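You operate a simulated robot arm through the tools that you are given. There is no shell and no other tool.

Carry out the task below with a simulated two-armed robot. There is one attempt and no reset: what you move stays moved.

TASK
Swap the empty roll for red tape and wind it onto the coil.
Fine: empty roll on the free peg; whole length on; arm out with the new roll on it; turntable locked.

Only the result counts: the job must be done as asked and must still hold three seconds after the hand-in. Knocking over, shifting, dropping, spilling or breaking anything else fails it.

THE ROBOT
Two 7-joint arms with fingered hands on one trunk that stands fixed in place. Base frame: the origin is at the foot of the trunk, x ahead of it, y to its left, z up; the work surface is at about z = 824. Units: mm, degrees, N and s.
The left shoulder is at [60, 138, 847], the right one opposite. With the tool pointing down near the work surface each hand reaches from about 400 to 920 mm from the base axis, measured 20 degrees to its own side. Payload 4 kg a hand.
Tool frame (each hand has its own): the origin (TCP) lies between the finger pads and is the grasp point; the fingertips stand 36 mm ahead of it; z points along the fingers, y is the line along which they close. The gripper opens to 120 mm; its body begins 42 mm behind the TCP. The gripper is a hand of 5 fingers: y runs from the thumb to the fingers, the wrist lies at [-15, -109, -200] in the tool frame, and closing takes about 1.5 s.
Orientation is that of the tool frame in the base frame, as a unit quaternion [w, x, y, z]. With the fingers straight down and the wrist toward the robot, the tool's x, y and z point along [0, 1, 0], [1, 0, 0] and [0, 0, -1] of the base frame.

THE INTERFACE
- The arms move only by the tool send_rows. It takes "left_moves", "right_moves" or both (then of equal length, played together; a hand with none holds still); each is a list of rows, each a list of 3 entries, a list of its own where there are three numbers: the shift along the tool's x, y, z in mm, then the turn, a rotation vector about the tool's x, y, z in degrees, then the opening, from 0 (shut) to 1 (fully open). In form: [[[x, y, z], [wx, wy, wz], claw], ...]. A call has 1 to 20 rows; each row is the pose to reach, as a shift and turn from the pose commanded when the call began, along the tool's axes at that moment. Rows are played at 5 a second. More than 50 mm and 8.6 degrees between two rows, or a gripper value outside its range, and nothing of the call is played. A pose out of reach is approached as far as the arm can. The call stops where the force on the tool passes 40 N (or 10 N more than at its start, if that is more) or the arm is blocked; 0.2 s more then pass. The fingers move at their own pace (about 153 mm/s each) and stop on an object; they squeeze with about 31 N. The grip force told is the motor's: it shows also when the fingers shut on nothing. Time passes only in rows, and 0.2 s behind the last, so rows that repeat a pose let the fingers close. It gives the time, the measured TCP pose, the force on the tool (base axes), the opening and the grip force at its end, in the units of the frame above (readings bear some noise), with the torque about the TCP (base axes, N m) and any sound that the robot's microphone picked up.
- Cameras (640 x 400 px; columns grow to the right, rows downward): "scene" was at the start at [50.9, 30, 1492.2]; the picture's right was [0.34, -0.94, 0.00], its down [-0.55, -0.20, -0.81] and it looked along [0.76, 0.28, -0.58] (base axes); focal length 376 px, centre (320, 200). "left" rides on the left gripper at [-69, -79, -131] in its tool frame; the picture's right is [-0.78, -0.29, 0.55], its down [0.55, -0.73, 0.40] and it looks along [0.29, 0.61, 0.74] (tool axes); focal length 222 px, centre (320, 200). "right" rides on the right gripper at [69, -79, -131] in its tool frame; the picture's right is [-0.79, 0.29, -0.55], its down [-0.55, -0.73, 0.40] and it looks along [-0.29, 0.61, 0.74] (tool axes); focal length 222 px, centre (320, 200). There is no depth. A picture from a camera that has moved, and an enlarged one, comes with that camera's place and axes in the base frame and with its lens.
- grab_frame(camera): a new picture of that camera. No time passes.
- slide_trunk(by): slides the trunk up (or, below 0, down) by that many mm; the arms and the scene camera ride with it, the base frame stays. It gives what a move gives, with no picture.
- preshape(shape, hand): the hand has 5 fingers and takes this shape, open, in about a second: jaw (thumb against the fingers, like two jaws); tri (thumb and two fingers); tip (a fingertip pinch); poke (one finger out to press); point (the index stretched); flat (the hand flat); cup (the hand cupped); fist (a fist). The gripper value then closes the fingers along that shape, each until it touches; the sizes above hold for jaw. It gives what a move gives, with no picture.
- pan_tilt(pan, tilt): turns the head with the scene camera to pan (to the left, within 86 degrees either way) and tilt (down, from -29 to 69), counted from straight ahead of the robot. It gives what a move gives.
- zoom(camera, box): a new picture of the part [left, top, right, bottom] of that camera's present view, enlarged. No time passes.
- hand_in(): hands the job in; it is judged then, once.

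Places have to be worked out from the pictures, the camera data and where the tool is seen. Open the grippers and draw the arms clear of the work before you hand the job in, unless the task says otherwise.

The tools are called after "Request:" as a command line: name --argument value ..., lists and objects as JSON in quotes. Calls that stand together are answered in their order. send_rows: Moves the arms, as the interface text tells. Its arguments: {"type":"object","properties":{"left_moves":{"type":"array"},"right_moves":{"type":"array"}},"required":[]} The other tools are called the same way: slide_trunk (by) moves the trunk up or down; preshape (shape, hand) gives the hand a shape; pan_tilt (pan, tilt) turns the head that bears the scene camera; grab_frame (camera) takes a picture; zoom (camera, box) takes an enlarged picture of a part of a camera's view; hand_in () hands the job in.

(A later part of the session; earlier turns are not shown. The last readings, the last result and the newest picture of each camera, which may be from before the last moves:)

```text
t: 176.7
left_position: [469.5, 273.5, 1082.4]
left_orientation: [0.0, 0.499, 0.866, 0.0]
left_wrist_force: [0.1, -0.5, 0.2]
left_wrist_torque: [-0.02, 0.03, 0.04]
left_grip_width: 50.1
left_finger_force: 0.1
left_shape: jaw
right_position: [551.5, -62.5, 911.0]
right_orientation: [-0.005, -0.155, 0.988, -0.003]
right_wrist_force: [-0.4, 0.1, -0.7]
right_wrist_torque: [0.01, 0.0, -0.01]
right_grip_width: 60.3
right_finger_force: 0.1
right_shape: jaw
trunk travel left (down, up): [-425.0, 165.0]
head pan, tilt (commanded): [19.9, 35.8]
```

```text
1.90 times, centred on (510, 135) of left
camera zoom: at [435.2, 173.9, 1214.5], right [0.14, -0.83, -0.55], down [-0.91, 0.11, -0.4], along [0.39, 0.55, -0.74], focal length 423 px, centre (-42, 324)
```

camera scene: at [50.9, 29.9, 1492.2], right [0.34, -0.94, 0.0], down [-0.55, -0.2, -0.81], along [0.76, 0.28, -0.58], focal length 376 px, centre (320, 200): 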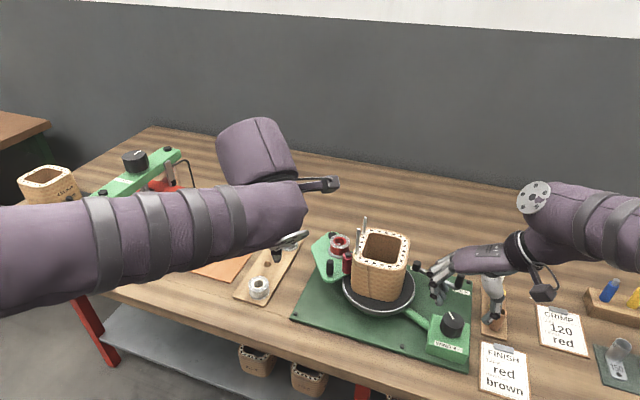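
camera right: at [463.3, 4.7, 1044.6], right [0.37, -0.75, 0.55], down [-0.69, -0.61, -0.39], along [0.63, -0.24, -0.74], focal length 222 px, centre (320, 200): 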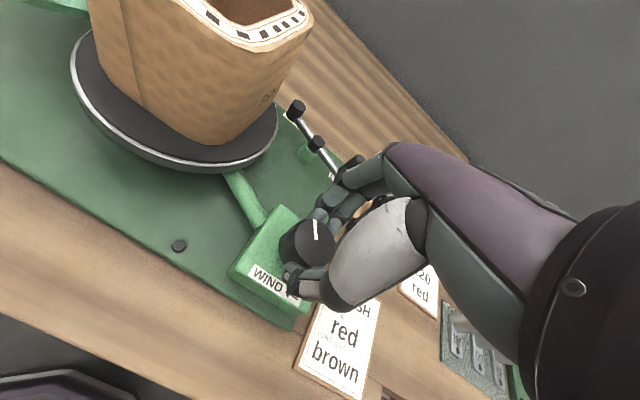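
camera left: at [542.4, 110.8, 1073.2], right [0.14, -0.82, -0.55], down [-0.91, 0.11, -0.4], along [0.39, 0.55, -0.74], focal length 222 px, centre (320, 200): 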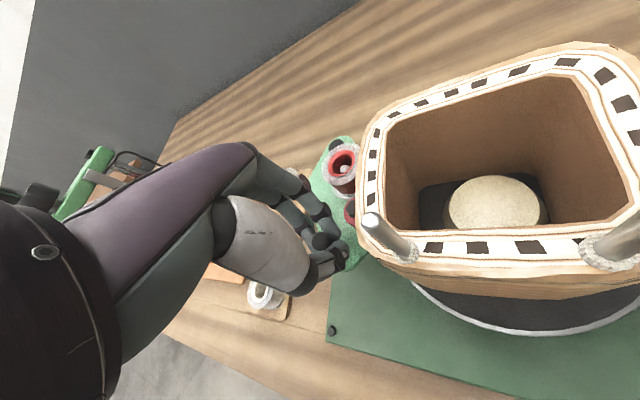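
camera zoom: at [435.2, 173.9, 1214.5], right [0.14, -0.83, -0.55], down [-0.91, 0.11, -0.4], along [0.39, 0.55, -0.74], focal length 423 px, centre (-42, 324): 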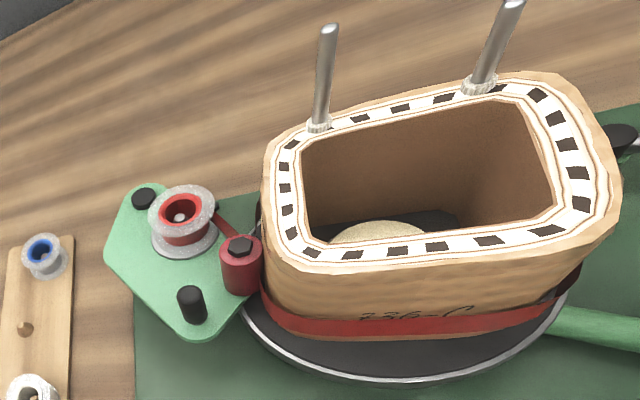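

Aligned. I'll close and stroke clockwise again.

Request:
send_rows --right_moves '[[[-0.8, 0.4, 0.5], [0, 0, 0], 0.46], [[-1.3, 0.7, 0.5], [0, 0, 0], 0.36], [[-1.3, 0.7, 0.5], [0, 0, 0], 0.2], [[-1.3, 0.7, 0.5], [0, 0, 0], 0], [[-1.3, 0.7, 0.5], [0, 0, 0], 0], [[-1.3, 0.7, 0.5], [0, 0, 0], 0], [[-0.6, 0.7, 0.5], [0, 0, 8], 0], [[0.1, 0.7, 0.5], [0, 0, 16], 0], [[0.7, 0.9, 0.5], [0, 0, 24], 0], [[1.3, 1.1, 0.5], [0, 0, 32], 0], [[1.9, 1.4, 0.5], [0, 0, 40], 0], [[2.5, 1.8, 0.5], [0, 0, 48], 0], [[2.9, 2.3, 0.5], [0, 0, 56], 0], [[3.4, 2.9, 0.5], [0, 0, 64], 0], [[3.7, 3.5, 0.5], [0, 0, 72], 0], [[3.9, 4.1, 0.5], [0, 0, 80], 0], [[4.1, 4.7, 0.5], [0, 0, 88], 0], [[4.1, 5.4, 0.5], [0, 0, 96], 0], [[4.1, 6.1, 0.5], [0, 0, 104], 0], [[4, 6.7, 0.5], [0, 0, 112], 0]]'

Request:
zoom --camera "left" --box '[380, 30, 640, 240]'

Request:
zoom --camera "right" --box '[200, 150, 380, 310]'

Request:
zoom --camera "scene" --box '[300, 200, 480, 350]'

```text
t: 180.9
left_position: [469.4, 274.2, 1083.9]
left_orientation: [0.001, 0.5, 0.866, 0.0]
left_wrist_force: [-0.3, -0.3, 0.0]
left_wrist_torque: [0.01, 0.01, -0.01]
left_grip_width: 50.0
left_finger_force: 0.1
left_shape: jaw
right_position: [545.8, -55.8, 911.9]
right_orientation: [0.0, 0.733, 0.68, -0.006]
right_wrist_force: [-9.8, 7.6, -2.7]
right_wrist_torque: [0.24, 0.32, 0.17]
right_grip_width: 28.6
right_finger_force: 31.4
right_shape: jaw
trunk travel left (down, up): [-425.0, 165.0]
head pan, tilt (commanded): [19.9, 35.8]
```

```text
1.90 times, centred on (510, 135) of left
camera zoom: at [434.8, 174.7, 1214.6], right [0.14, -0.83, -0.55], down [-0.91, 0.11, -0.4], along [0.39, 0.55, -0.74], focal length 423 px, centre (-42, 324)
```

zoom: 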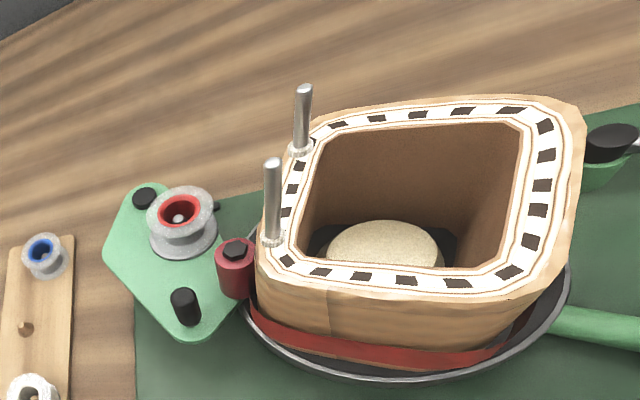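

```text
2.50 times, centred on (290, 230) of right
camera zoom: at [473.4, 20.3, 1043.3], right [0.24, -0.8, 0.55], down [-0.78, -0.5, -0.39], along [0.58, -0.34, -0.74], focal length 555 px, centre (395, 125)
```

zoom: 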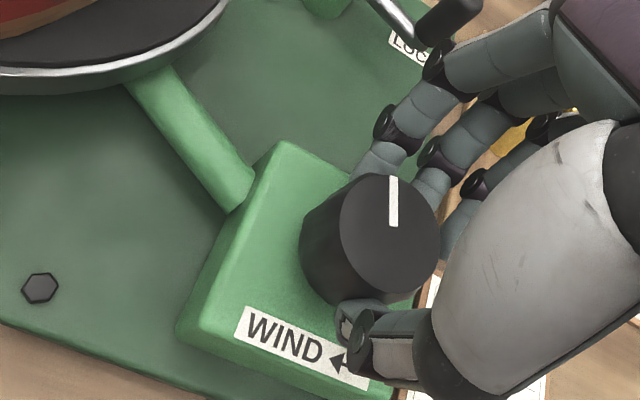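

```text
2.67 times, centred on (390, 275) of scene
camera zoom: at [50.3, 30.8, 1492.2], right [0.34, -0.94, 0.0], down [-0.55, -0.2, -0.81], along [0.76, 0.28, -0.58], focal length 1002 px, centre (133, 0)
```

zoom: 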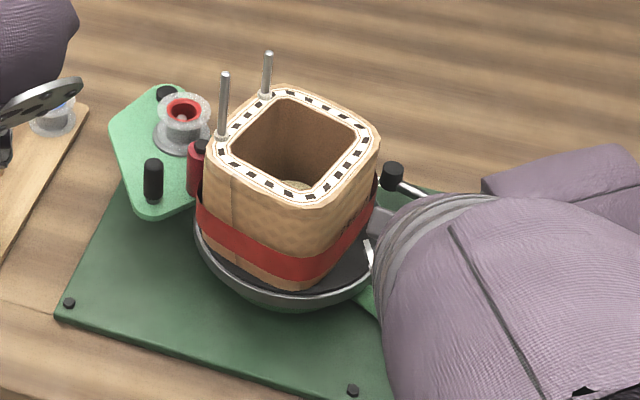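

The roll on the arm now shows a bare grey hub and the tape strip is gone, so the whole length appears to be on. I'll zoom in to verify.

Request:
zoom --camera "left" --box '[425, 115, 505, 190]'

Request:
zoom --camera "scene" --box '[335, 215, 405, 305]'

Request:
zoom --camera "right" --box '[60, 0, 320, 180]'

```text
5.33 times, centred on (465, 152) of left
camera zoom: at [434.8, 174.7, 1214.6], right [0.14, -0.83, -0.55], down [-0.91, 0.11, -0.4], along [0.39, 0.55, -0.74], focal length 1185 px, centre (-453, 453)
```

zoom: 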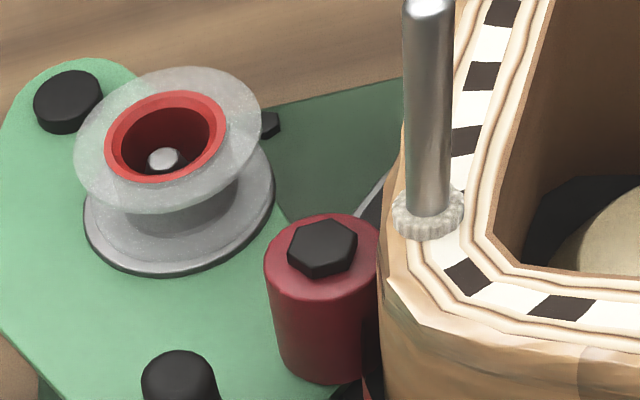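

```text
4.44 times, centred on (370, 260) of scene
camera zoom: at [50.3, 30.8, 1492.2], right [0.34, -0.94, 0.0], down [-0.55, -0.2, -0.81], along [0.76, 0.28, -0.58], focal length 1669 px, centre (98, -67)
```

zoom: 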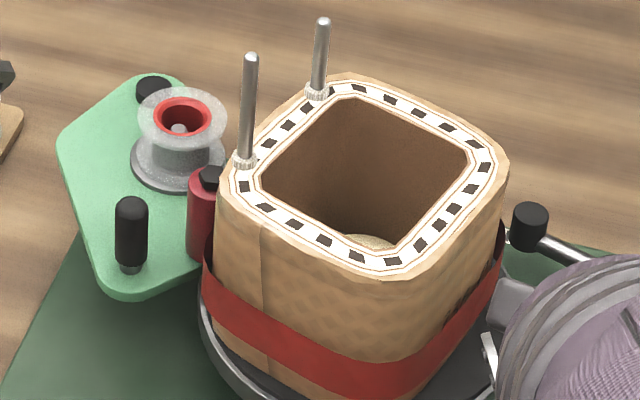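

```text
2.22 times, centred on (190, 90) of right
camera zoom: at [473.4, 20.3, 1043.3], right [0.24, -0.8, 0.55], down [-0.78, -0.5, -0.39], along [0.58, -0.34, -0.74], focal length 494 px, centre (609, 444)
```

zoom: 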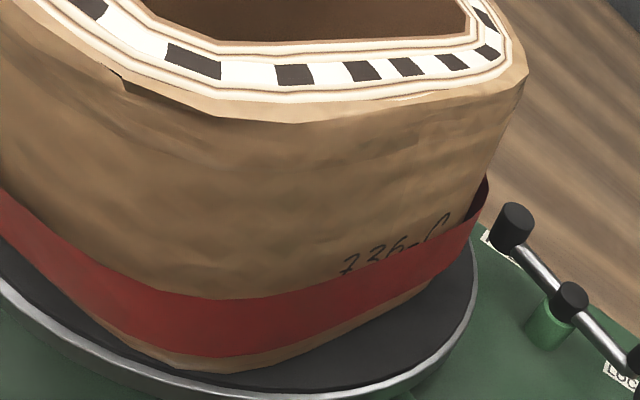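

The hub is bare and the red wrap circles the coil, so winding is complete. Holding the knob with the right hand (a touch further clockwise for margin), I'll bring the left hand back over the arm handle to swing it out.

Request:
send_rows --left_moves '[[[-24, 12, 0], [0, 0, 0], 0.42], [[-48, 24, 0], [0, 0, 0], 0.42], [[-72, 36, 0], [0, 0, 0], 0.42], [[-96, 48, 0], [0, 0, 0], 0.42], [[-119.4, 59.1, 0], [0, 0, 0], 0.42], [[-119.4, 59.1, 40], [0, 0, 0], 0.42], [[-119.4, 59.1, 40], [0, 0, 0], 0.42]]' --right_moves '[[[0.2, 0.1, 0], [0, 0, 2], 0], [[0.3, 0.2, 0], [0, 0, 4], 0], [[0.5, 0.3, 0], [0, 0, 6], 0], [[0.5, 0.3, 0], [0, 0, 6], 0], [[0.5, 0.3, 0], [0, 0, 6], 0], [[0.5, 0.3, 0], [0, 0, 6], 0], [[0.5, 0.3, 0], [0, 0, 6], 0]]'

Request:
zoom --camera "left" --box '[260, 110, 480, 310]'

Request:
zoom --camera "scene" --box '[300, 190, 460, 310]'

```text
t: 182.5
left_position: [580.0, 203.6, 1041.0]
left_orientation: [0.0, 0.499, 0.866, 0.0]
left_wrist_force: [0.0, 0.5, 0.5]
left_wrist_torque: [0.02, 0.01, -0.01]
left_grip_width: 50.3
left_finger_force: 0.2
left_shape: jaw
right_position: [544.2, -54.9, 911.2]
right_orientation: [0.0, 0.766, 0.643, -0.006]
right_wrist_force: [-5.7, 12.9, 1.6]
right_wrist_torque: [0.39, 0.13, 0.39]
right_grip_width: 29.0
right_finger_force: 31.4
right_shape: jaw
trunk travel left (down, up): [-425.0, 165.0]
head pan, tilt (commanded): [19.9, 35.8]
```

```text
2.00 times, centred on (370, 210) of left
camera zoom: at [545.9, 103.1, 1172.7], right [0.14, -0.83, -0.55], down [-0.91, 0.11, -0.4], along [0.39, 0.55, -0.74], focal length 444 px, centre (220, 180)
```

zoom: 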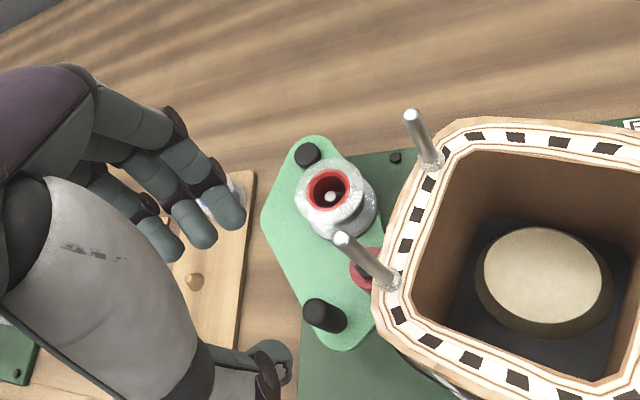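

```text
3.33 times, centred on (380, 250) of scene
camera zoom: at [50.3, 31.5, 1492.2], right [0.34, -0.94, 0.0], down [-0.55, -0.2, -0.81], along [0.76, 0.28, -0.58], focal length 1252 px, centre (120, 33)
```

zoom: 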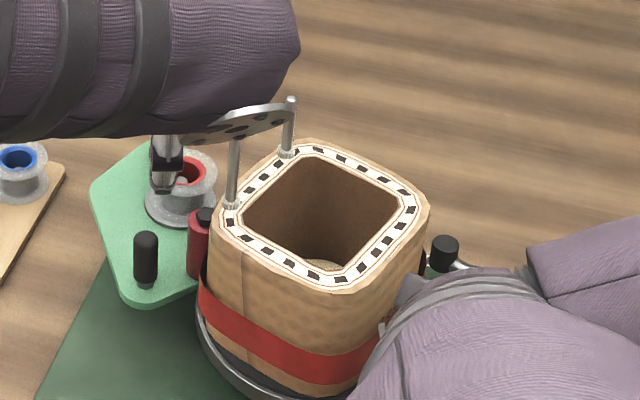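

The handle is at (584,202) with the tall rod about 16 mm clear. I'll descend and grip it while the right hand holds the knob.

Request:
send_rows --left_moves '[[[-3, -1, 25], [0, 0, 0], 0.45], [[-5.6, -1.7, 50], [0, 0, 0], 0.45], [[-5.6, -1.7, 75], [0, 0, 0], 0.45], [[-5.6, -1.7, 101], [0, 0, 0], 0.45], [[-5.6, -1.7, 101], [0, 0, 0], 0.36], [[-5.6, -1.7, 101], [0, 0, 0], 0.26], [[-5.6, -1.7, 101], [0, 0, 0], 0.16], [[-5.6, -1.7, 101], [0, 0, 0], 0.06], [[-5.6, -1.7, 101], [0, 0, 0], 0], [[-5.6, -1.7, 101], [0, 0, 0], 0], [[-5.6, -1.7, 101], [0, 0, 0], 0]]'

Request:
zoom --camera "left" --box '[260, 110, 480, 310]'

```text
t: 184.9
left_position: [581.5, 198.7, 938.7]
left_orientation: [0.0, 0.499, 0.866, 0.0]
left_wrist_force: [-4.8, -1.7, -1.4]
left_wrist_torque: [0.02, 0.15, -0.04]
left_grip_width: 4.5
left_finger_force: 30.9
left_shape: jaw
right_position: [544.4, -55.2, 910.4]
right_orientation: [0.0, 0.767, 0.642, -0.007]
right_wrist_force: [-2.1, 14.1, 2.3]
right_wrist_torque: [0.42, 0.04, 0.4]
right_grip_width: 29.2
right_finger_force: 31.0
right_shape: jaw
trunk travel left (down, up): [-425.0, 165.0]
head pan, tilt (commanded): [19.9, 35.8]
```

```text
2.00 times, centred on (370, 210) of left
camera zoom: at [547.1, 98.6, 1071.3], right [0.14, -0.83, -0.55], down [-0.91, 0.11, -0.4], along [0.39, 0.55, -0.74], focal length 444 px, centre (220, 180)
```

zoom: 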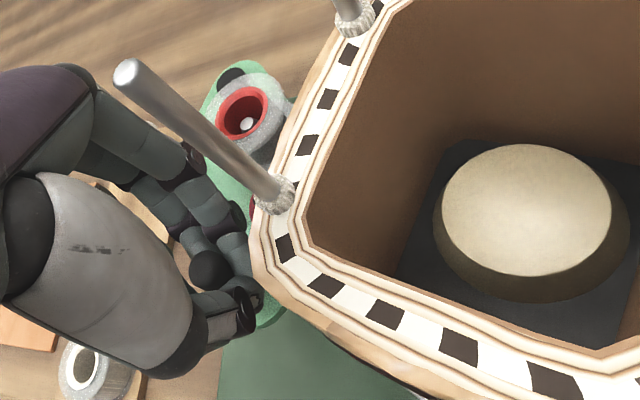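

Gripped. I'll swing the arm out along its arc to its out stop.

Request:
send_rows --left_moves '[[[4, 1.3, 0], [0, 0, 0], 0], [[8.1, 2.6, 0], [0, 0, 0], 0], [[17.8, 6.7, 0], [0, 0, 0], 0], [[27.2, 11.5, 0], [0, 0, 0], 0], [[36, 17.2, 0], [0, 0, 0], 0], [[44.5, 23.6, 0], [0, 0, 0], 0], [[52.2, 30.7, 0], [0, 0, 0], 0], [[59.4, 38.6, 0], [0, 0, 0], 0], [[64.5, 45.2, 0], [0, 0, 0], 0], [[64.5, 45.2, 0], [0, 0, 0], 0]]'

Request:
grab_frame --camera "left"

Request:
zoom --camera "scene" --box '[270, 190, 470, 340]'

```text
t: 187.1
left_position: [589.1, 275.8, 941.1]
left_orientation: [-0.001, 0.499, 0.867, -0.001]
left_wrist_force: [-0.6, 0.7, -6.4]
left_wrist_torque: [0.01, -0.07, -0.13]
left_grip_width: 3.6
left_finger_force: 31.2
left_shape: jaw
right_position: [545.4, -57.6, 910.9]
right_orientation: [-0.001, 0.767, 0.642, -0.006]
right_wrist_force: [-7.9, -1.9, 8.2]
right_wrist_torque: [-0.03, 0.26, -0.05]
right_grip_width: 30.7
right_finger_force: 31.1
right_shape: jaw
trunk travel left (down, up): [-425.0, 165.0]
head pan, tilt (commanded): [19.9, 35.8]
```

```text
taken
camera left: at [554.6, 175.0, 1073.0], right [0.14, -0.83, -0.55], down [-0.91, 0.11, -0.4], along [0.39, 0.55, -0.74], focal length 222 px, centre (320, 200)
```

left: 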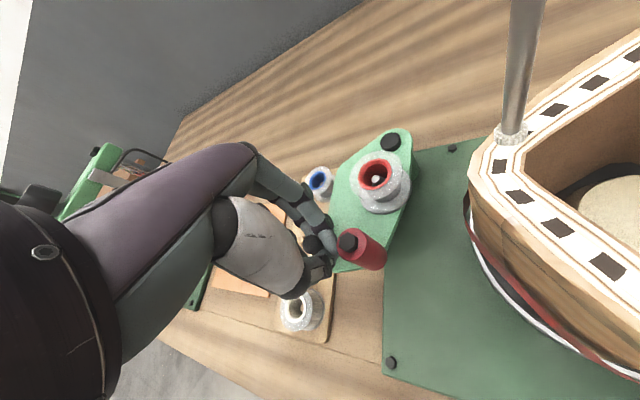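

```text
2.67 times, centred on (370, 265) of scene
camera zoom: at [49.9, 30.2, 1492.2], right [0.34, -0.94, 0.0], down [-0.55, -0.2, -0.81], along [0.76, 0.28, -0.58], focal length 1002 px, centre (187, 27)
```

zoom: 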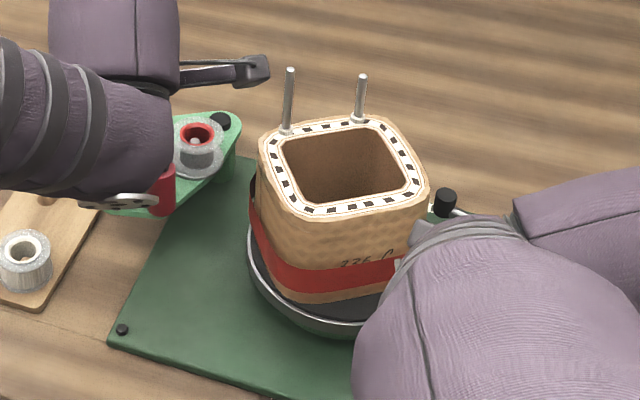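

The arm is out, the tape stayed on the coil, and the roll on the spindle is spent. I'll open the left hand, check the arm stays out, and lift clear; the right hand opens off the knob too.

Request:
send_rows --left_moves '[[[1, 1, 0], [0, 0, 0], 0.12], [[1, 1, 0], [0, 0, 0], 0.28], [[1, 1, 0], [0, 0, 0], 0.45], [[1, 1, 0], [0, 0, 0], 0.45], [[1, 1, -30], [0, 0, 0], 0.45], [[1, 1, -65], [0, 0, 0], 0.45], [[1, 1, -100], [0, 0, 0], 0.45], [[1, 1, -100], [0, 0, 0], 0.45]]' --right_moves '[[[0, 0, -1], [0, 0, 0], 0], [[0, 0, -1], [0, 0, 0], 0.2], [[0, 0, -1], [0, 0, 0], 0.4], [[0, 0, -1], [0, 0, 0], 0.54], [[0, 0, -1], [0, 0, 0], 0.54], [[0, 0, -30], [0, 0, 0], 0.54], [[0, 0, -65], [0, 0, 0], 0.54], [[0, 0, -105], [0, 0, 0], 0.54]]'

Request:
zoom --camera "scene" --box '[240, 190, 480, 370]'

Request:
grab_frame --camera "left"

Request:
grab_frame --camera "right"

```text
t: 188.9
left_position: [588.1, 276.5, 1041.2]
left_orientation: [0.0, 0.5, 0.866, 0.0]
left_wrist_force: [-0.3, 0.2, -0.7]
left_wrist_torque: [-0.04, 0.0, 0.02]
left_grip_width: 53.9
left_finger_force: 0.1
left_shape: jaw
right_position: [545.5, -57.1, 1016.0]
right_orientation: [-0.002, 0.767, 0.641, -0.007]
right_wrist_force: [-1.1, -0.1, -0.6]
right_wrist_torque: [0.0, 0.02, 0.0]
right_grip_width: 64.3
right_finger_force: 0.0
right_shape: jaw
trunk travel left (down, up): [-425.0, 165.0]
head pan, tilt (commanded): [19.9, 35.8]
```

```text
2.22 times, centred on (360, 280) of scene
camera zoom: at [50.7, 29.8, 1492.1], right [0.34, -0.94, 0.0], down [-0.55, -0.2, -0.81], along [0.76, 0.28, -0.58], focal length 835 px, centre (231, 22)
```

zoom: 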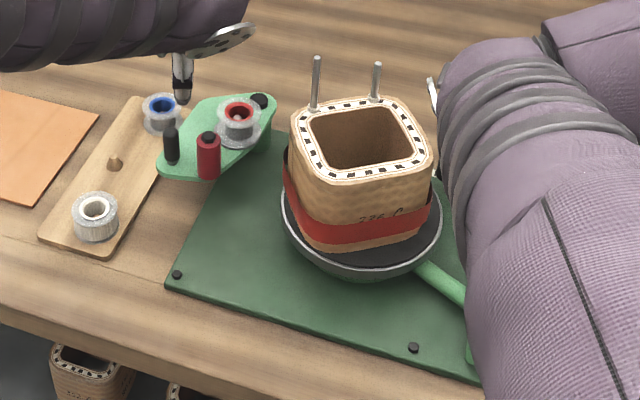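

```text
taken
camera left: at [554.2, 175.6, 1172.8], right [0.14, -0.82, -0.55], down [-0.91, 0.11, -0.4], along [0.39, 0.55, -0.74], focal length 222 px, centre (320, 200)
```

left: 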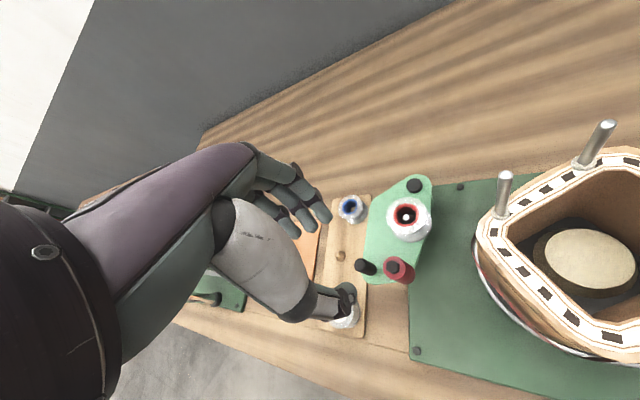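

```text
taken
camera right: at [482.8, 27.0, 1147.2], right [0.15, -0.82, 0.55], down [-0.82, -0.41, -0.38], along [0.54, -0.4, -0.74], focal length 222 px, centre (320, 200)
```

right: 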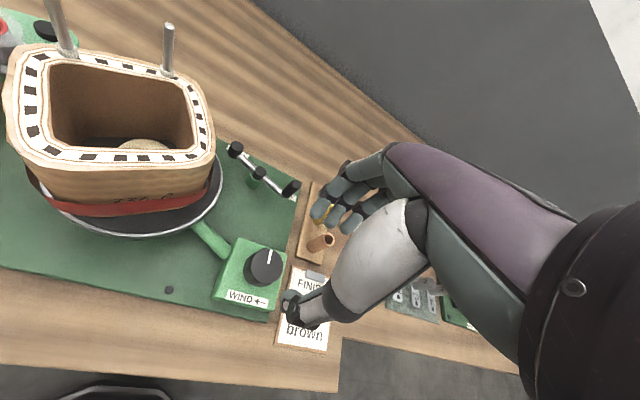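

The arm stands out with the new roll's core on it, and everything is in place. I'll withdraw the left hand to the side while the right hand goes to hover over the lock lever handle.

Request:
send_rows --left_moves '[[[0, 0, -15], [0, 0, 0], 0.45], [[0, 0, -30], [0, 0, 0], 0.45], [[20, -2, -45], [0, 0, 0], 0.45], [[43, -5, -60], [0, 0, 0], 0.45], [[66, -7, -75], [0, 0, 0], 0.5], [[89, -9, -90], [0, 0, 0], 0.6], [[112, -12, -100], [0, 0, 0], 0.7], [[135, -14, -100], [0, 0, 0], 0.8], [[135, -14, -100], [0, 0, 0], 0.8]]' --right_moves '[[[2, 17, 2], [0, 0, -7.9], 0.5], [[4, 34, 4], [0, 0, -15.8], 0.5], [[6, 51, 6], [0, 0, -23.7], 0.5], [[8, 68, 8], [0, 0, -31.6], 0.5], [[10, 85, 10], [0, 0, -39.5], 0.5], [[12.5, 102, 13], [0, 0, -47.4], 0.5], [[14.7, 118.3, 16], [0, 0, -55.3], 0.5], [[14.7, 118.3, 16], [0, 0, -55.3], 0.5], [[14.7, 118.3, 16], [0, 0, -55.3], 0.5]]'

Request:
zoom --camera "right" --box '[200, 150, 360, 310]'

Request:
zoom --camera "scene" --box '[240, 190, 500, 370]'

```text
t: 190.9
left_position: [510.9, 386.6, 1140.9]
left_orientation: [-0.001, 0.5, 0.866, 0.0]
left_wrist_force: [-0.3, -0.6, -0.3]
left_wrist_torque: [-0.02, 0.02, -0.02]
left_grip_width: 95.8
left_finger_force: 0.1
left_shape: jaw
right_position: [665.9, -61.4, 998.0]
right_orientation: [-0.004, 0.381, 0.925, -0.005]
right_wrist_force: [0.2, -0.1, 0.4]
right_wrist_torque: [0.01, 0.0, -0.04]
right_grip_width: 60.0
right_finger_force: 0.0
right_shape: jaw
trunk travel left (down, up): [-425.0, 165.0]
head pan, tilt (commanded): [19.9, 35.8]
```

```text
2.50 times, centred on (280, 230) of right
camera zoom: at [563.6, -68.1, 1130.8], right [0.77, -0.34, 0.54], down [-0.13, -0.91, -0.39], along [0.63, 0.23, -0.75], focal length 555 px, centre (420, 125)
```

zoom: 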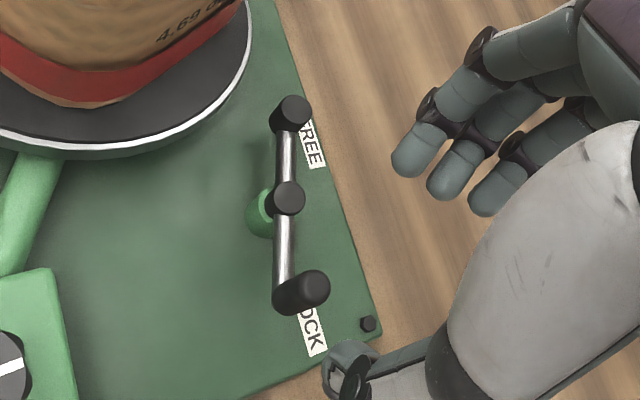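

```text
2.22 times, centred on (370, 280) of scene
camera zoom: at [51.1, 29.8, 1492.2], right [0.34, -0.94, 0.0], down [-0.55, -0.2, -0.81], along [0.76, 0.28, -0.58], focal length 835 px, centre (209, 22)
```

zoom: 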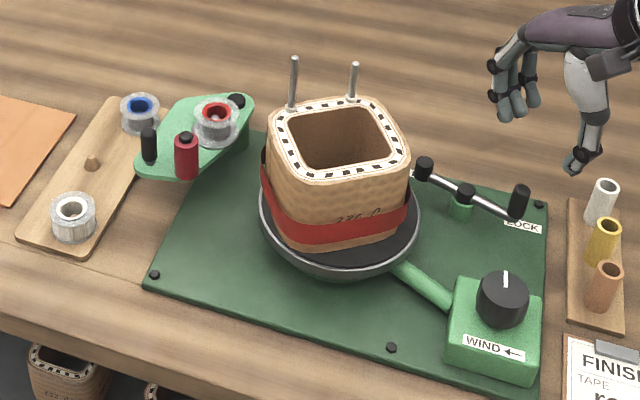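

The view confirms the finished wrap, the arm out and all rolls in place. I'll descend on the lever handle and grip it.

Request:
send_rows --right_moves '[[[-1.4, -2.1, 25], [0, 0, 0], 0.5], [[-1.4, -2.1, 50], [0, 0, 0], 0.48], [[-1.4, -2.1, 70], [0, 0, 0], 0.45], [[-1.4, -2.1, 85], [0, 0, 0], 0.45], [[-1.4, -2.1, 85], [0, 0, 0], 0.36], [[-1.4, -2.1, 85], [0, 0, 0], 0.26], [[-1.4, -2.1, 85], [0, 0, 0], 0.16], [[-1.4, -2.1, 85], [0, 0, 0], 0.06], [[-1.4, -2.1, 85], [0, 0, 0], 0], [[-1.4, -2.1, 85], [0, 0, 0], 0], [[-1.4, -2.1, 85], [0, 0, 0], 0]]'

Request:
zoom --camera "right" --box '[200, 150, 380, 310]'

Request:
zoom --camera "scene" --box '[390, 220, 500, 310]'

```text
t: 193.3
left_position: [510.3, 386.6, 1140.9]
left_orientation: [0.0, 0.5, 0.866, 0.0]
left_wrist_force: [0.0, -0.4, -1.0]
left_wrist_torque: [-0.02, -0.01, 0.01]
left_grip_width: 95.7
left_finger_force: 0.0
left_shape: jaw
right_position: [665.0, -66.5, 913.6]
right_orientation: [-0.003, 0.382, 0.924, -0.005]
right_wrist_force: [1.5, 0.8, 0.2]
right_wrist_torque: [0.13, -0.15, -0.05]
right_grip_width: 5.5
right_finger_force: 31.0
right_shape: jaw
trunk travel left (down, up): [-425.0, 165.0]
head pan, tilt (commanded): [19.9, 35.8]
```

```text
2.50 times, centred on (290, 230) of right
camera zoom: at [561.4, -72.2, 1046.5], right [0.77, -0.34, 0.54], down [-0.13, -0.91, -0.39], along [0.63, 0.23, -0.75], focal length 555 px, centre (395, 125)
```

zoom: 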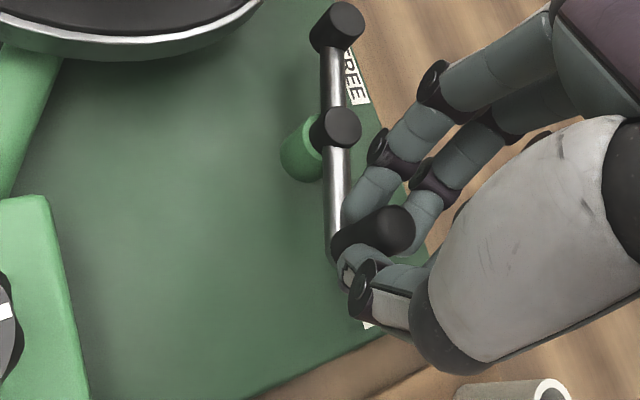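

```text
4.44 times, centred on (445, 265) of scene
camera zoom: at [51.0, 30.1, 1492.2], right [0.34, -0.94, 0.0], down [-0.55, -0.2, -0.81], along [0.76, 0.28, -0.58], focal length 1669 px, centre (-236, -89)
```

zoom: 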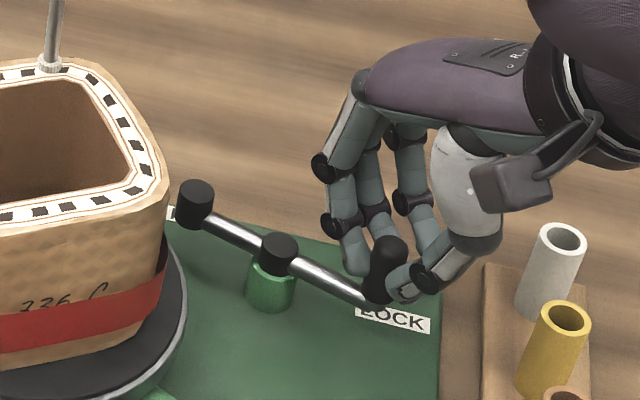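

Gripped. I'll move the lever along its arc to the LOCK stop, where the pad meets the disc.

Request:
send_rows --right_moves '[[[-4, 2, 0], [0, 0, 0], 0], [[-8.2, 4.6, 0], [0, 0, 0], 0], [[-12.1, 7.6, 0], [0, 0, 0], 0], [[-15.6, 11.1, 0], [0, 0, 0], 0], [[-18.8, 14.8, 0], [0, 0, 0], 0], [[-21.6, 18.9, 0], [0, 0, 0], 0], [[-23.9, 23.2, 0], [0, 0, 0], 0], [[-25.4, 27, 0], [0, 0, 0], 0], [[-26.3, 29.8, 0], [0, 0, 0], 0], [[-26.9, 31.6, 0], [0, 0, 0], 0], [[-26.9, 31.6, 0], [0, 0, 0], 0]]'

Request:
zoom --camera "right" --box '[160, 130, 380, 310]'

Request:
zoom --camera "scene" --box '[390, 210, 500, 300]'

```text
t: 195.7
left_position: [508.7, 388.6, 1140.6]
left_orientation: [0.001, 0.499, 0.866, 0.0]
left_wrist_force: [0.1, 0.2, 0.6]
left_wrist_torque: [0.02, 0.0, -0.01]
left_grip_width: 95.5
left_finger_force: 0.0
left_shape: jaw
right_position: [704.0, -60.5, 912.7]
right_orientation: [-0.004, 0.381, 0.925, -0.006]
right_wrist_force: [-14.5, 6.8, 2.4]
right_wrist_torque: [0.43, 0.35, 0.14]
right_grip_width: 4.4
right_finger_force: 30.9
right_shape: jaw
trunk travel left (down, up): [-425.0, 165.0]
head pan, tilt (commanded): [19.9, 35.8]
```

```text
2.22 times, centred on (270, 220) of right
camera zoom: at [601.6, -66.5, 1045.6], right [0.77, -0.34, 0.54], down [-0.13, -0.91, -0.39], along [0.62, 0.23, -0.75], focal length 494 px, centre (431, 156)
```

zoom: 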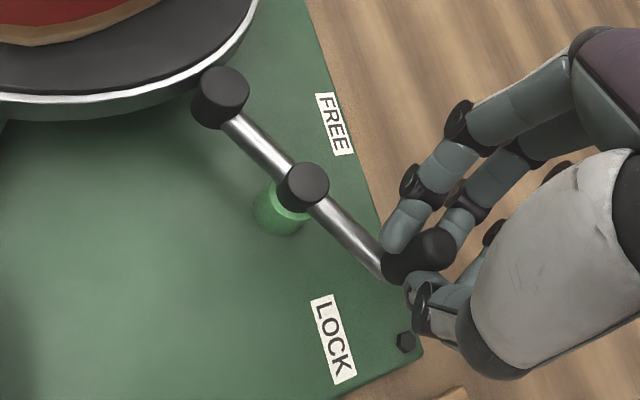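

```text
4.44 times, centred on (445, 255) of scene
camera zoom: at [49.1, 30.7, 1492.2], right [0.34, -0.94, 0.0], down [-0.55, -0.2, -0.81], along [0.76, 0.28, -0.58], focal length 1669 px, centre (-236, -44)
```

zoom: 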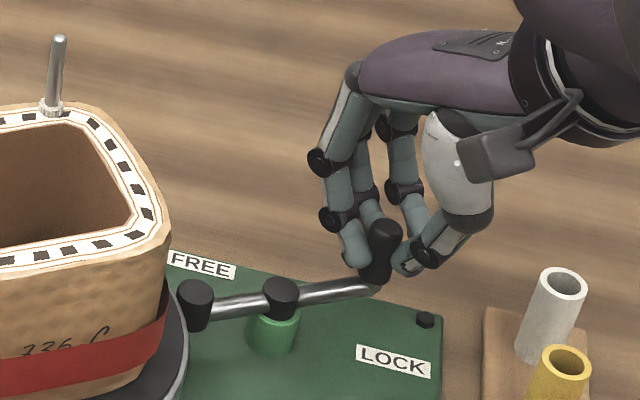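

The lever is at about the same angle as the earlier stop. I'll push slightly further to make sure it is firmly against the LOCK stop.

Request:
send_rows --right_moves '[[[-0.5, 1.9, 0], [0, 0, 0], 0], [[-1, 3.6, 0], [0, 0, 0], 0], [[-1, 5, 0], [0, 0, 0], 0], [[-1, 5, 0], [0, 0, 0], 0]]'

Request:
zoom --camera "right" --box '[160, 130, 380, 310]'

Request:
zoom --camera "scene" --box '[390, 210, 500, 300]'

```text
t: 196.7
left_position: [508.1, 387.6, 1142.1]
left_orientation: [0.001, 0.5, 0.866, 0.0]
left_wrist_force: [0.1, -0.7, -0.3]
left_wrist_torque: [-0.03, 0.03, 0.0]
left_grip_width: 95.9
left_finger_force: 0.0
left_shape: jaw
right_position: [705.5, -59.3, 912.4]
right_orientation: [-0.006, 0.38, 0.925, -0.008]
right_wrist_force: [-30.8, 4.1, -3.3]
right_wrist_torque: [0.19, 0.91, 0.14]
right_grip_width: 3.7
right_finger_force: 30.8
right_shape: jaw
trunk travel left (down, up): [-425.0, 165.0]
head pan, tilt (commanded): [19.9, 35.8]
```

```text
2.22 times, centred on (270, 220) of right
camera zoom: at [604.1, -64.8, 1045.8], right [0.77, -0.34, 0.54], down [-0.13, -0.91, -0.39], along [0.62, 0.23, -0.75], focal length 494 px, centre (431, 156)
```

zoom: 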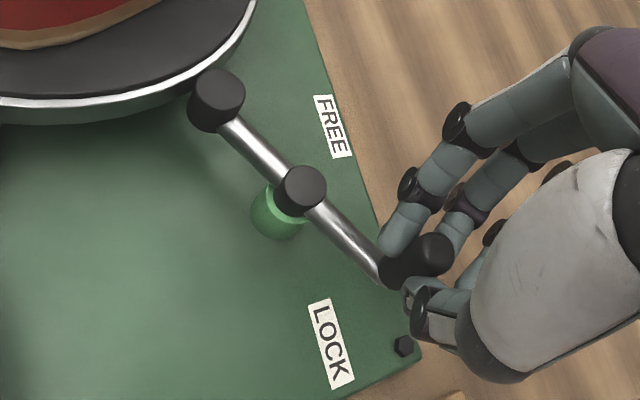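

```text
4.44 times, centred on (445, 255) of scene
camera zoom: at [47.8, 30.2, 1492.2], right [0.34, -0.94, 0.0], down [-0.55, -0.2, -0.81], along [0.76, 0.28, -0.58], focal length 1669 px, centre (-236, -44)
```

zoom: 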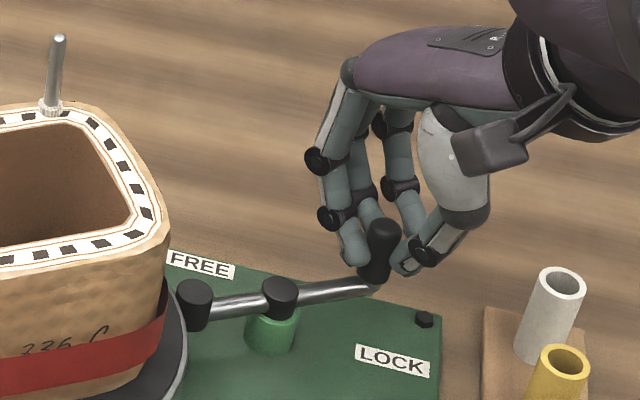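

At 31 N it is firmly on the stop. I'll relax the push, open the hand without dragging the lever, and lift away.

Request:
send_rows --right_moves '[[[1, -2.5, 0], [0, 0, 0], 0], [[1.8, -4.5, 0], [0, 0, 0], 0], [[1.8, -4.5, 0], [0, 0, 0], 0.12], [[1.8, -4.5, 0], [0, 0, 0], 0.28], [[1.8, -4.5, 0], [0, 0, 0], 0.45], [[1.8, -4.5, 0], [0, 0, 0], 0.45], [[1.8, -4.5, -30], [0, 0, 0], 0.45], [[1.8, -4.5, -65], [0, 0, 0], 0.45], [[1.8, -4.5, -100], [0, 0, 0], 0.45], [[1.8, -4.5, -100], [0, 0, 0], 0.5]]'

Request:
zoom --camera "right" --box '[160, 130, 380, 310]'

Request:
zoom --camera "scene" --box '[330, 200, 500, 350]'

```text
t: 198.9
left_position: [509.3, 386.0, 1139.5]
left_orientation: [0.0, 0.5, 0.866, -0.001]
left_wrist_force: [0.1, -0.2, 0.3]
left_wrist_torque: [-0.01, -0.01, 0.04]
left_grip_width: 96.0
left_finger_force: 0.0
left_shape: jaw
right_position: [706.8, -59.0, 1012.0]
right_orientation: [-0.004, 0.382, 0.924, -0.005]
right_wrist_force: [-0.7, 0.1, -0.4]
right_wrist_torque: [-0.02, -0.03, 0.0]
right_grip_width: 59.6
right_finger_force: 0.1
right_shape: jaw
trunk travel left (down, up): [-425.0, 165.0]
head pan, tilt (commanded): [19.9, 35.8]
```

```text
2.22 times, centred on (270, 220) of right
camera zoom: at [604.0, -65.3, 1144.6], right [0.77, -0.34, 0.54], down [-0.13, -0.91, -0.39], along [0.63, 0.23, -0.75], focal length 494 px, centre (431, 156)
```

zoom: 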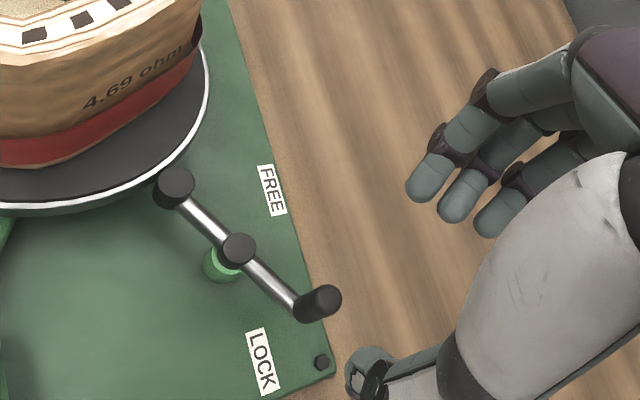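

```text
2.67 times, centred on (415, 275) of scene
camera zoom: at [51.0, 30.0, 1492.2], right [0.34, -0.94, 0.0], down [-0.55, -0.2, -0.81], along [0.76, 0.28, -0.58], focal length 1002 px, centre (67, 0)
```

zoom: 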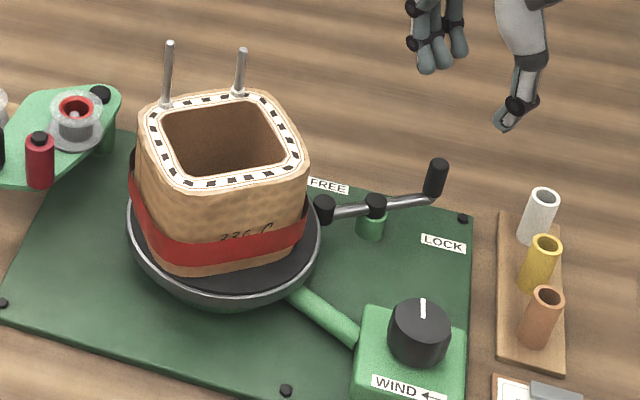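

The lever rests at LOCK, at the same position where the knob was held fast earlier. I'll draw both arms back clear of the work and open the hands.

Request:
send_rows --left_moves '[[[0, 0, -10], [0, 0, 0], 0.9], [[0, 0, -20], [0, 0, 0], 1], [[4, 5, -27], [0, 0, 4], 1], [[8, 10, -27], [0, 0, 8], 1], [[12, 14, -27], [0, 0, 12], 1], [[16, 19, -27], [0, 0, 16], 1], [[20, 24, -27], [0, 0, 20], 1], [[24, 29, -27], [0, 0, 24], 1], [[28, 34, -27], [0, 0, 28], 1], [[32, 38, -27], [0, 0, 30], 1], [[32, 38, -27], [0, 0, 30], 1]]' --right_moves '[[[0, 0, -40], [0, 0, 0], 0.6], [[0, 0, -80], [0, 0, 0], 0.7], [[3, -19, -95], [0, 0, 5.6], 0.8], [[6, -38, -110], [0, 0, 11.2], 0.9], [[9, -57, -125], [0, 0, 16.9], 1], [[12, -76, -140], [0, 0, 22.5], 1], [[15, -95, -150], [0, 0, 28.1], 1], [[18, -114, -160], [0, 0, 33.7], 1], [[21, -133, -170], [0, 0, 39.4], 1], [[24, -151, -175], [0, 0, 45], 1], [[24, -151, -175], [0, 0, 45], 1]]'

Request:
grab_frame --camera "scene"

Request:
zoom --camera "scene" --box '[220, 200, 360, 310]'

Request:
zoom --camera "scene" --box '[320, 200, 500, 370]'

Request:
grab_frame --camera "left"

Request:
grab_frame --camera "right"

```text
t: 201.3
left_position: [525.7, 435.6, 1166.5]
left_orientation: [0.0, 0.707, 0.707, 0.0]
left_wrist_force: [-0.2, 0.0, -0.2]
left_wrist_torque: [0.03, 0.01, -0.01]
left_grip_width: 119.5
left_finger_force: 0.0
left_shape: jaw
right_position: [584.7, -149.2, 1189.2]
right_orientation: [-0.001, 0.706, 0.708, -0.007]
right_wrist_force: [0.0, -0.7, -0.2]
right_wrist_torque: [-0.01, -0.02, 0.01]
right_grip_width: 119.7
right_finger_force: 0.0
right_shape: jaw
trunk travel left (down, up): [-425.0, 165.0]
head pan, tilt (commanded): [19.9, 35.8]
```

```text
taken
camera scene: at [51.0, 30.0, 1492.2], right [0.34, -0.94, 0.0], down [-0.55, -0.2, -0.81], along [0.76, 0.28, -0.58], focal length 376 px, centre (320, 200)
```

scene: 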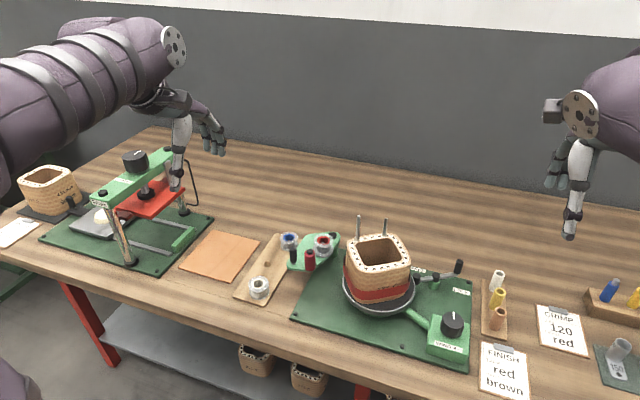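

```text
3.64 times, centred on (290, 255) of scene
camera zoom: at [51.0, 30.0, 1492.2], right [0.34, -0.94, 0.0], down [-0.55, -0.2, -0.81], along [0.76, 0.28, -0.58], focal length 1366 px, centre (429, 0)
```

zoom: 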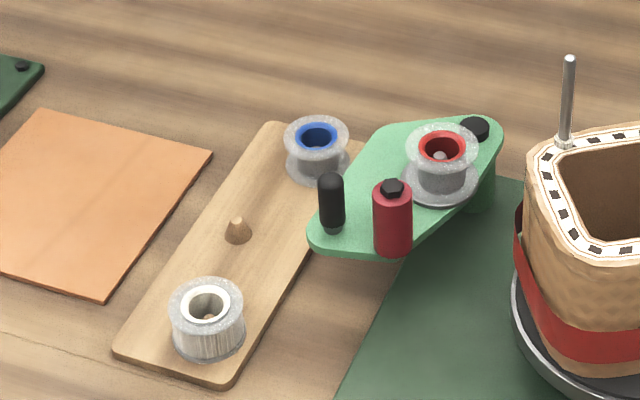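

```text
2.35 times, centred on (410, 285) of scene
camera zoom: at [51.0, 30.0, 1492.2], right [0.34, -0.94, 0.0], down [-0.55, -0.2, -0.81], along [0.76, 0.28, -0.58], focal length 884 px, centre (108, 0)
```

zoom: 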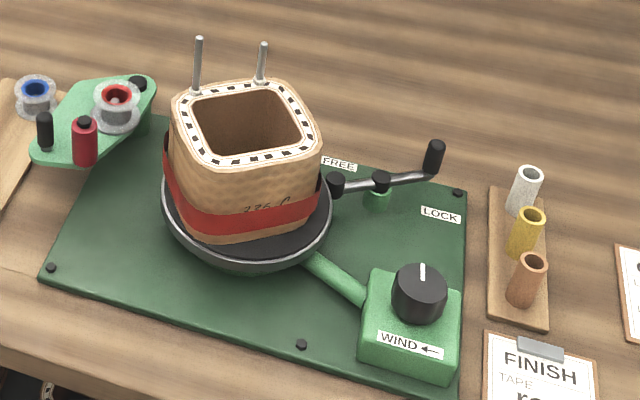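

```text
taken
camera left: at [446.4, 364.2, 1298.2], right [-0.29, -0.78, -0.55], down [-0.74, 0.55, -0.4], along [0.61, 0.29, -0.74], focal length 222 px, centre (320, 200)
```

left: 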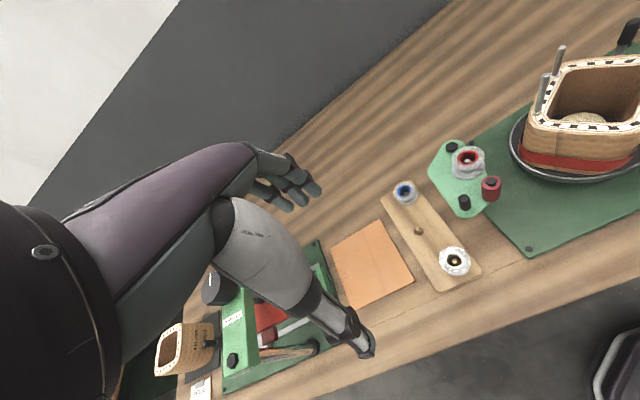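

```text
taken
camera right: at [507.7, -78.8, 1321.0], right [0.3, -0.78, 0.55], down [-0.74, -0.55, -0.39], along [0.6, -0.29, -0.74], focal length 222 px, centre (320, 200)
```

right: 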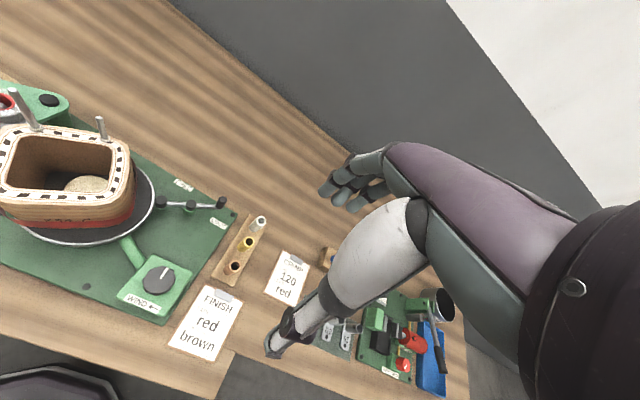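

Everything looks right: empty roll on the free peg, bare red-core roll on the out arm, tape fully on, lever at LOCK. Before handing in I'll double-check the lock by gently trying the knob clockwise, which can't harm the finished wrap.

Request:
send_rows --right_moves '[[[18, -8, 36], [0, 0, 0], 0.9], [[37, -16, 72], [0, 0, 0], 0.7], [[55, -23, 108], [0, 0, 0], 0.54], [[73, -31, 144], [0, 0, 0], 0.54], [[91.6, -39, 180], [0, 0, 0], 0.54], [[91.6, -39, 215], [0, 0, 0], 0.54], [[91.6, -39, 245], [0, 0, 0], 0.54], [[91.6, -39, 265], [0, 0, 0], 0.54], [[91.6, -39, 278], [0, 0, 0], 0.54], [[91.6, -39, 278], [0, 0, 0], 0.54]]'

Request:
zoom --camera "right" --box '[200, 150, 380, 310]'

Request:
zoom --camera "left" --box '[480, 20, 640, 200]'

```text
t: 203.5
left_position: [525.7, 433.5, 1166.8]
left_orientation: [0.0, 0.707, 0.707, 0.0]
left_wrist_force: [0.0, 0.5, 0.4]
left_wrist_torque: [-0.02, -0.01, -0.03]
left_grip_width: 119.6
left_finger_force: 0.0
left_shape: jaw
right_position: [542.6, -58.9, 911.9]
right_orientation: [-0.001, 0.707, 0.707, -0.007]
right_wrist_force: [0.5, -0.6, 0.2]
right_wrist_torque: [0.01, 0.03, -0.03]
right_grip_width: 65.1
right_finger_force: 0.1
right_shape: jaw
trunk travel left (down, up): [-425.0, 165.0]
head pan, tilt (commanded): [19.9, 35.8]
```

```text
2.50 times, centred on (290, 230) of right
camera zoom: at [465.5, 11.8, 1044.1], right [0.3, -0.78, 0.55], down [-0.74, -0.55, -0.39], along [0.6, -0.29, -0.74], focal length 555 px, centre (395, 125)
```

zoom: 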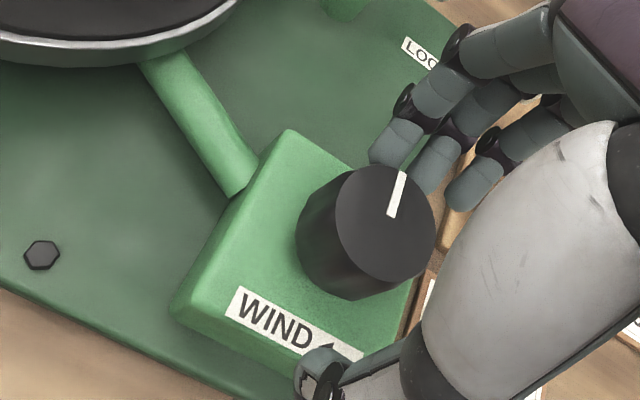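

```text
2.22 times, centred on (560, 110) of left
camera zoom: at [446.3, 364.1, 1298.3], right [-0.29, -0.79, -0.55], down [-0.74, 0.55, -0.4], along [0.61, 0.29, -0.74], focal length 494 px, centre (-213, 400)
```

zoom: 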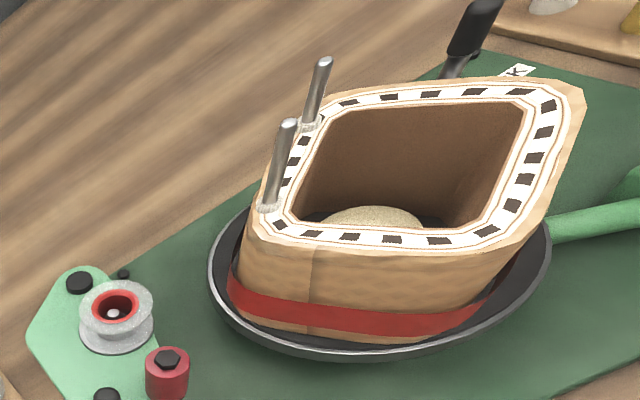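

Aligned on the knob. I'll close and try 20° clockwise, comparing the knob's mark and the coil afterwards.

Request:
send_rows --right_moves '[[[1.3, 3, 0], [0, 0, 0], 0.46], [[1.3, 3, 0], [0, 0, 0], 0.36], [[1.3, 3, 0], [0, 0, 0], 0.2], [[1.3, 3, 0], [0, 0, 0], 0], [[1.3, 3, 0], [0, 0, 0], 0], [[1.3, 3, 0], [0, 0, 0], 0], [[1.7, 3, 0], [0, 0, 5], 0], [[2.1, 3, 0], [0, 0, 10], 0], [[2.6, 3, 0], [0, 0, 15], 0], [[3, 3.1, 0], [0, 0, 20], 0], [[3, 3.1, 0], [0, 0, 20], 0]]'

Request:
zoom --camera "right" --box '[200, 150, 380, 310]'

Request:
zoom --camera "left" --box '[480, 20, 640, 200]'

```text
t: 205.9
left_position: [525.0, 436.1, 1166.4]
left_orientation: [-0.001, 0.707, 0.707, 0.0]
left_wrist_force: [0.4, -0.2, 0.0]
left_wrist_torque: [-0.03, -0.02, 0.01]
left_grip_width: 119.8
left_finger_force: 0.1
left_shape: jaw
right_position: [544.3, -55.7, 912.0]
right_orientation: [-0.001, 0.818, 0.575, -0.007]
right_wrist_force: [-0.1, 9.3, -4.1]
right_wrist_torque: [0.3, -0.2, 0.36]
right_grip_width: 29.7
right_finger_force: 31.2
right_shape: jaw
trunk travel left (down, up): [-425.0, 165.0]
head pan, tilt (commanded): [19.9, 35.8]
```

```text
2.50 times, centred on (290, 230) of right
camera zoom: at [497.2, 38.4, 1043.7], right [0.01, -0.83, 0.55], down [-0.88, -0.27, -0.39], along [0.47, -0.48, -0.74], focal length 555 px, centre (395, 125)
```

zoom: 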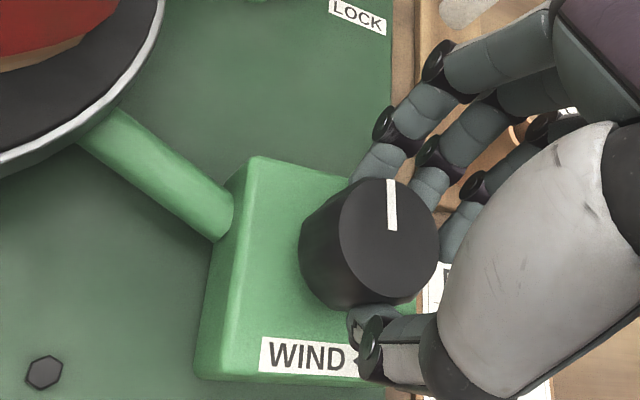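

```text
2.22 times, centred on (560, 110) of left
camera zoom: at [446.6, 365.0, 1297.9], right [-0.29, -0.79, -0.55], down [-0.74, 0.55, -0.4], along [0.61, 0.29, -0.74], focal length 494 px, centre (-213, 400)
```

zoom: 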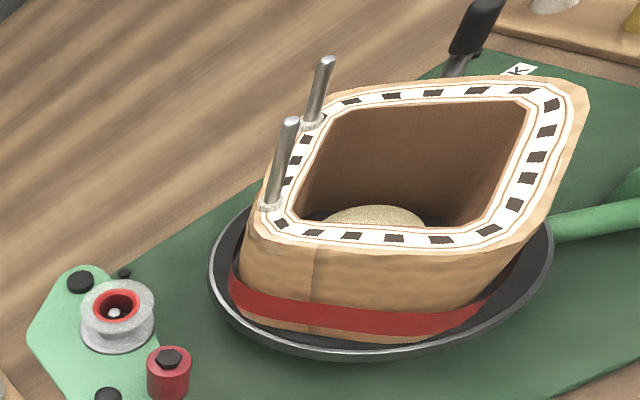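

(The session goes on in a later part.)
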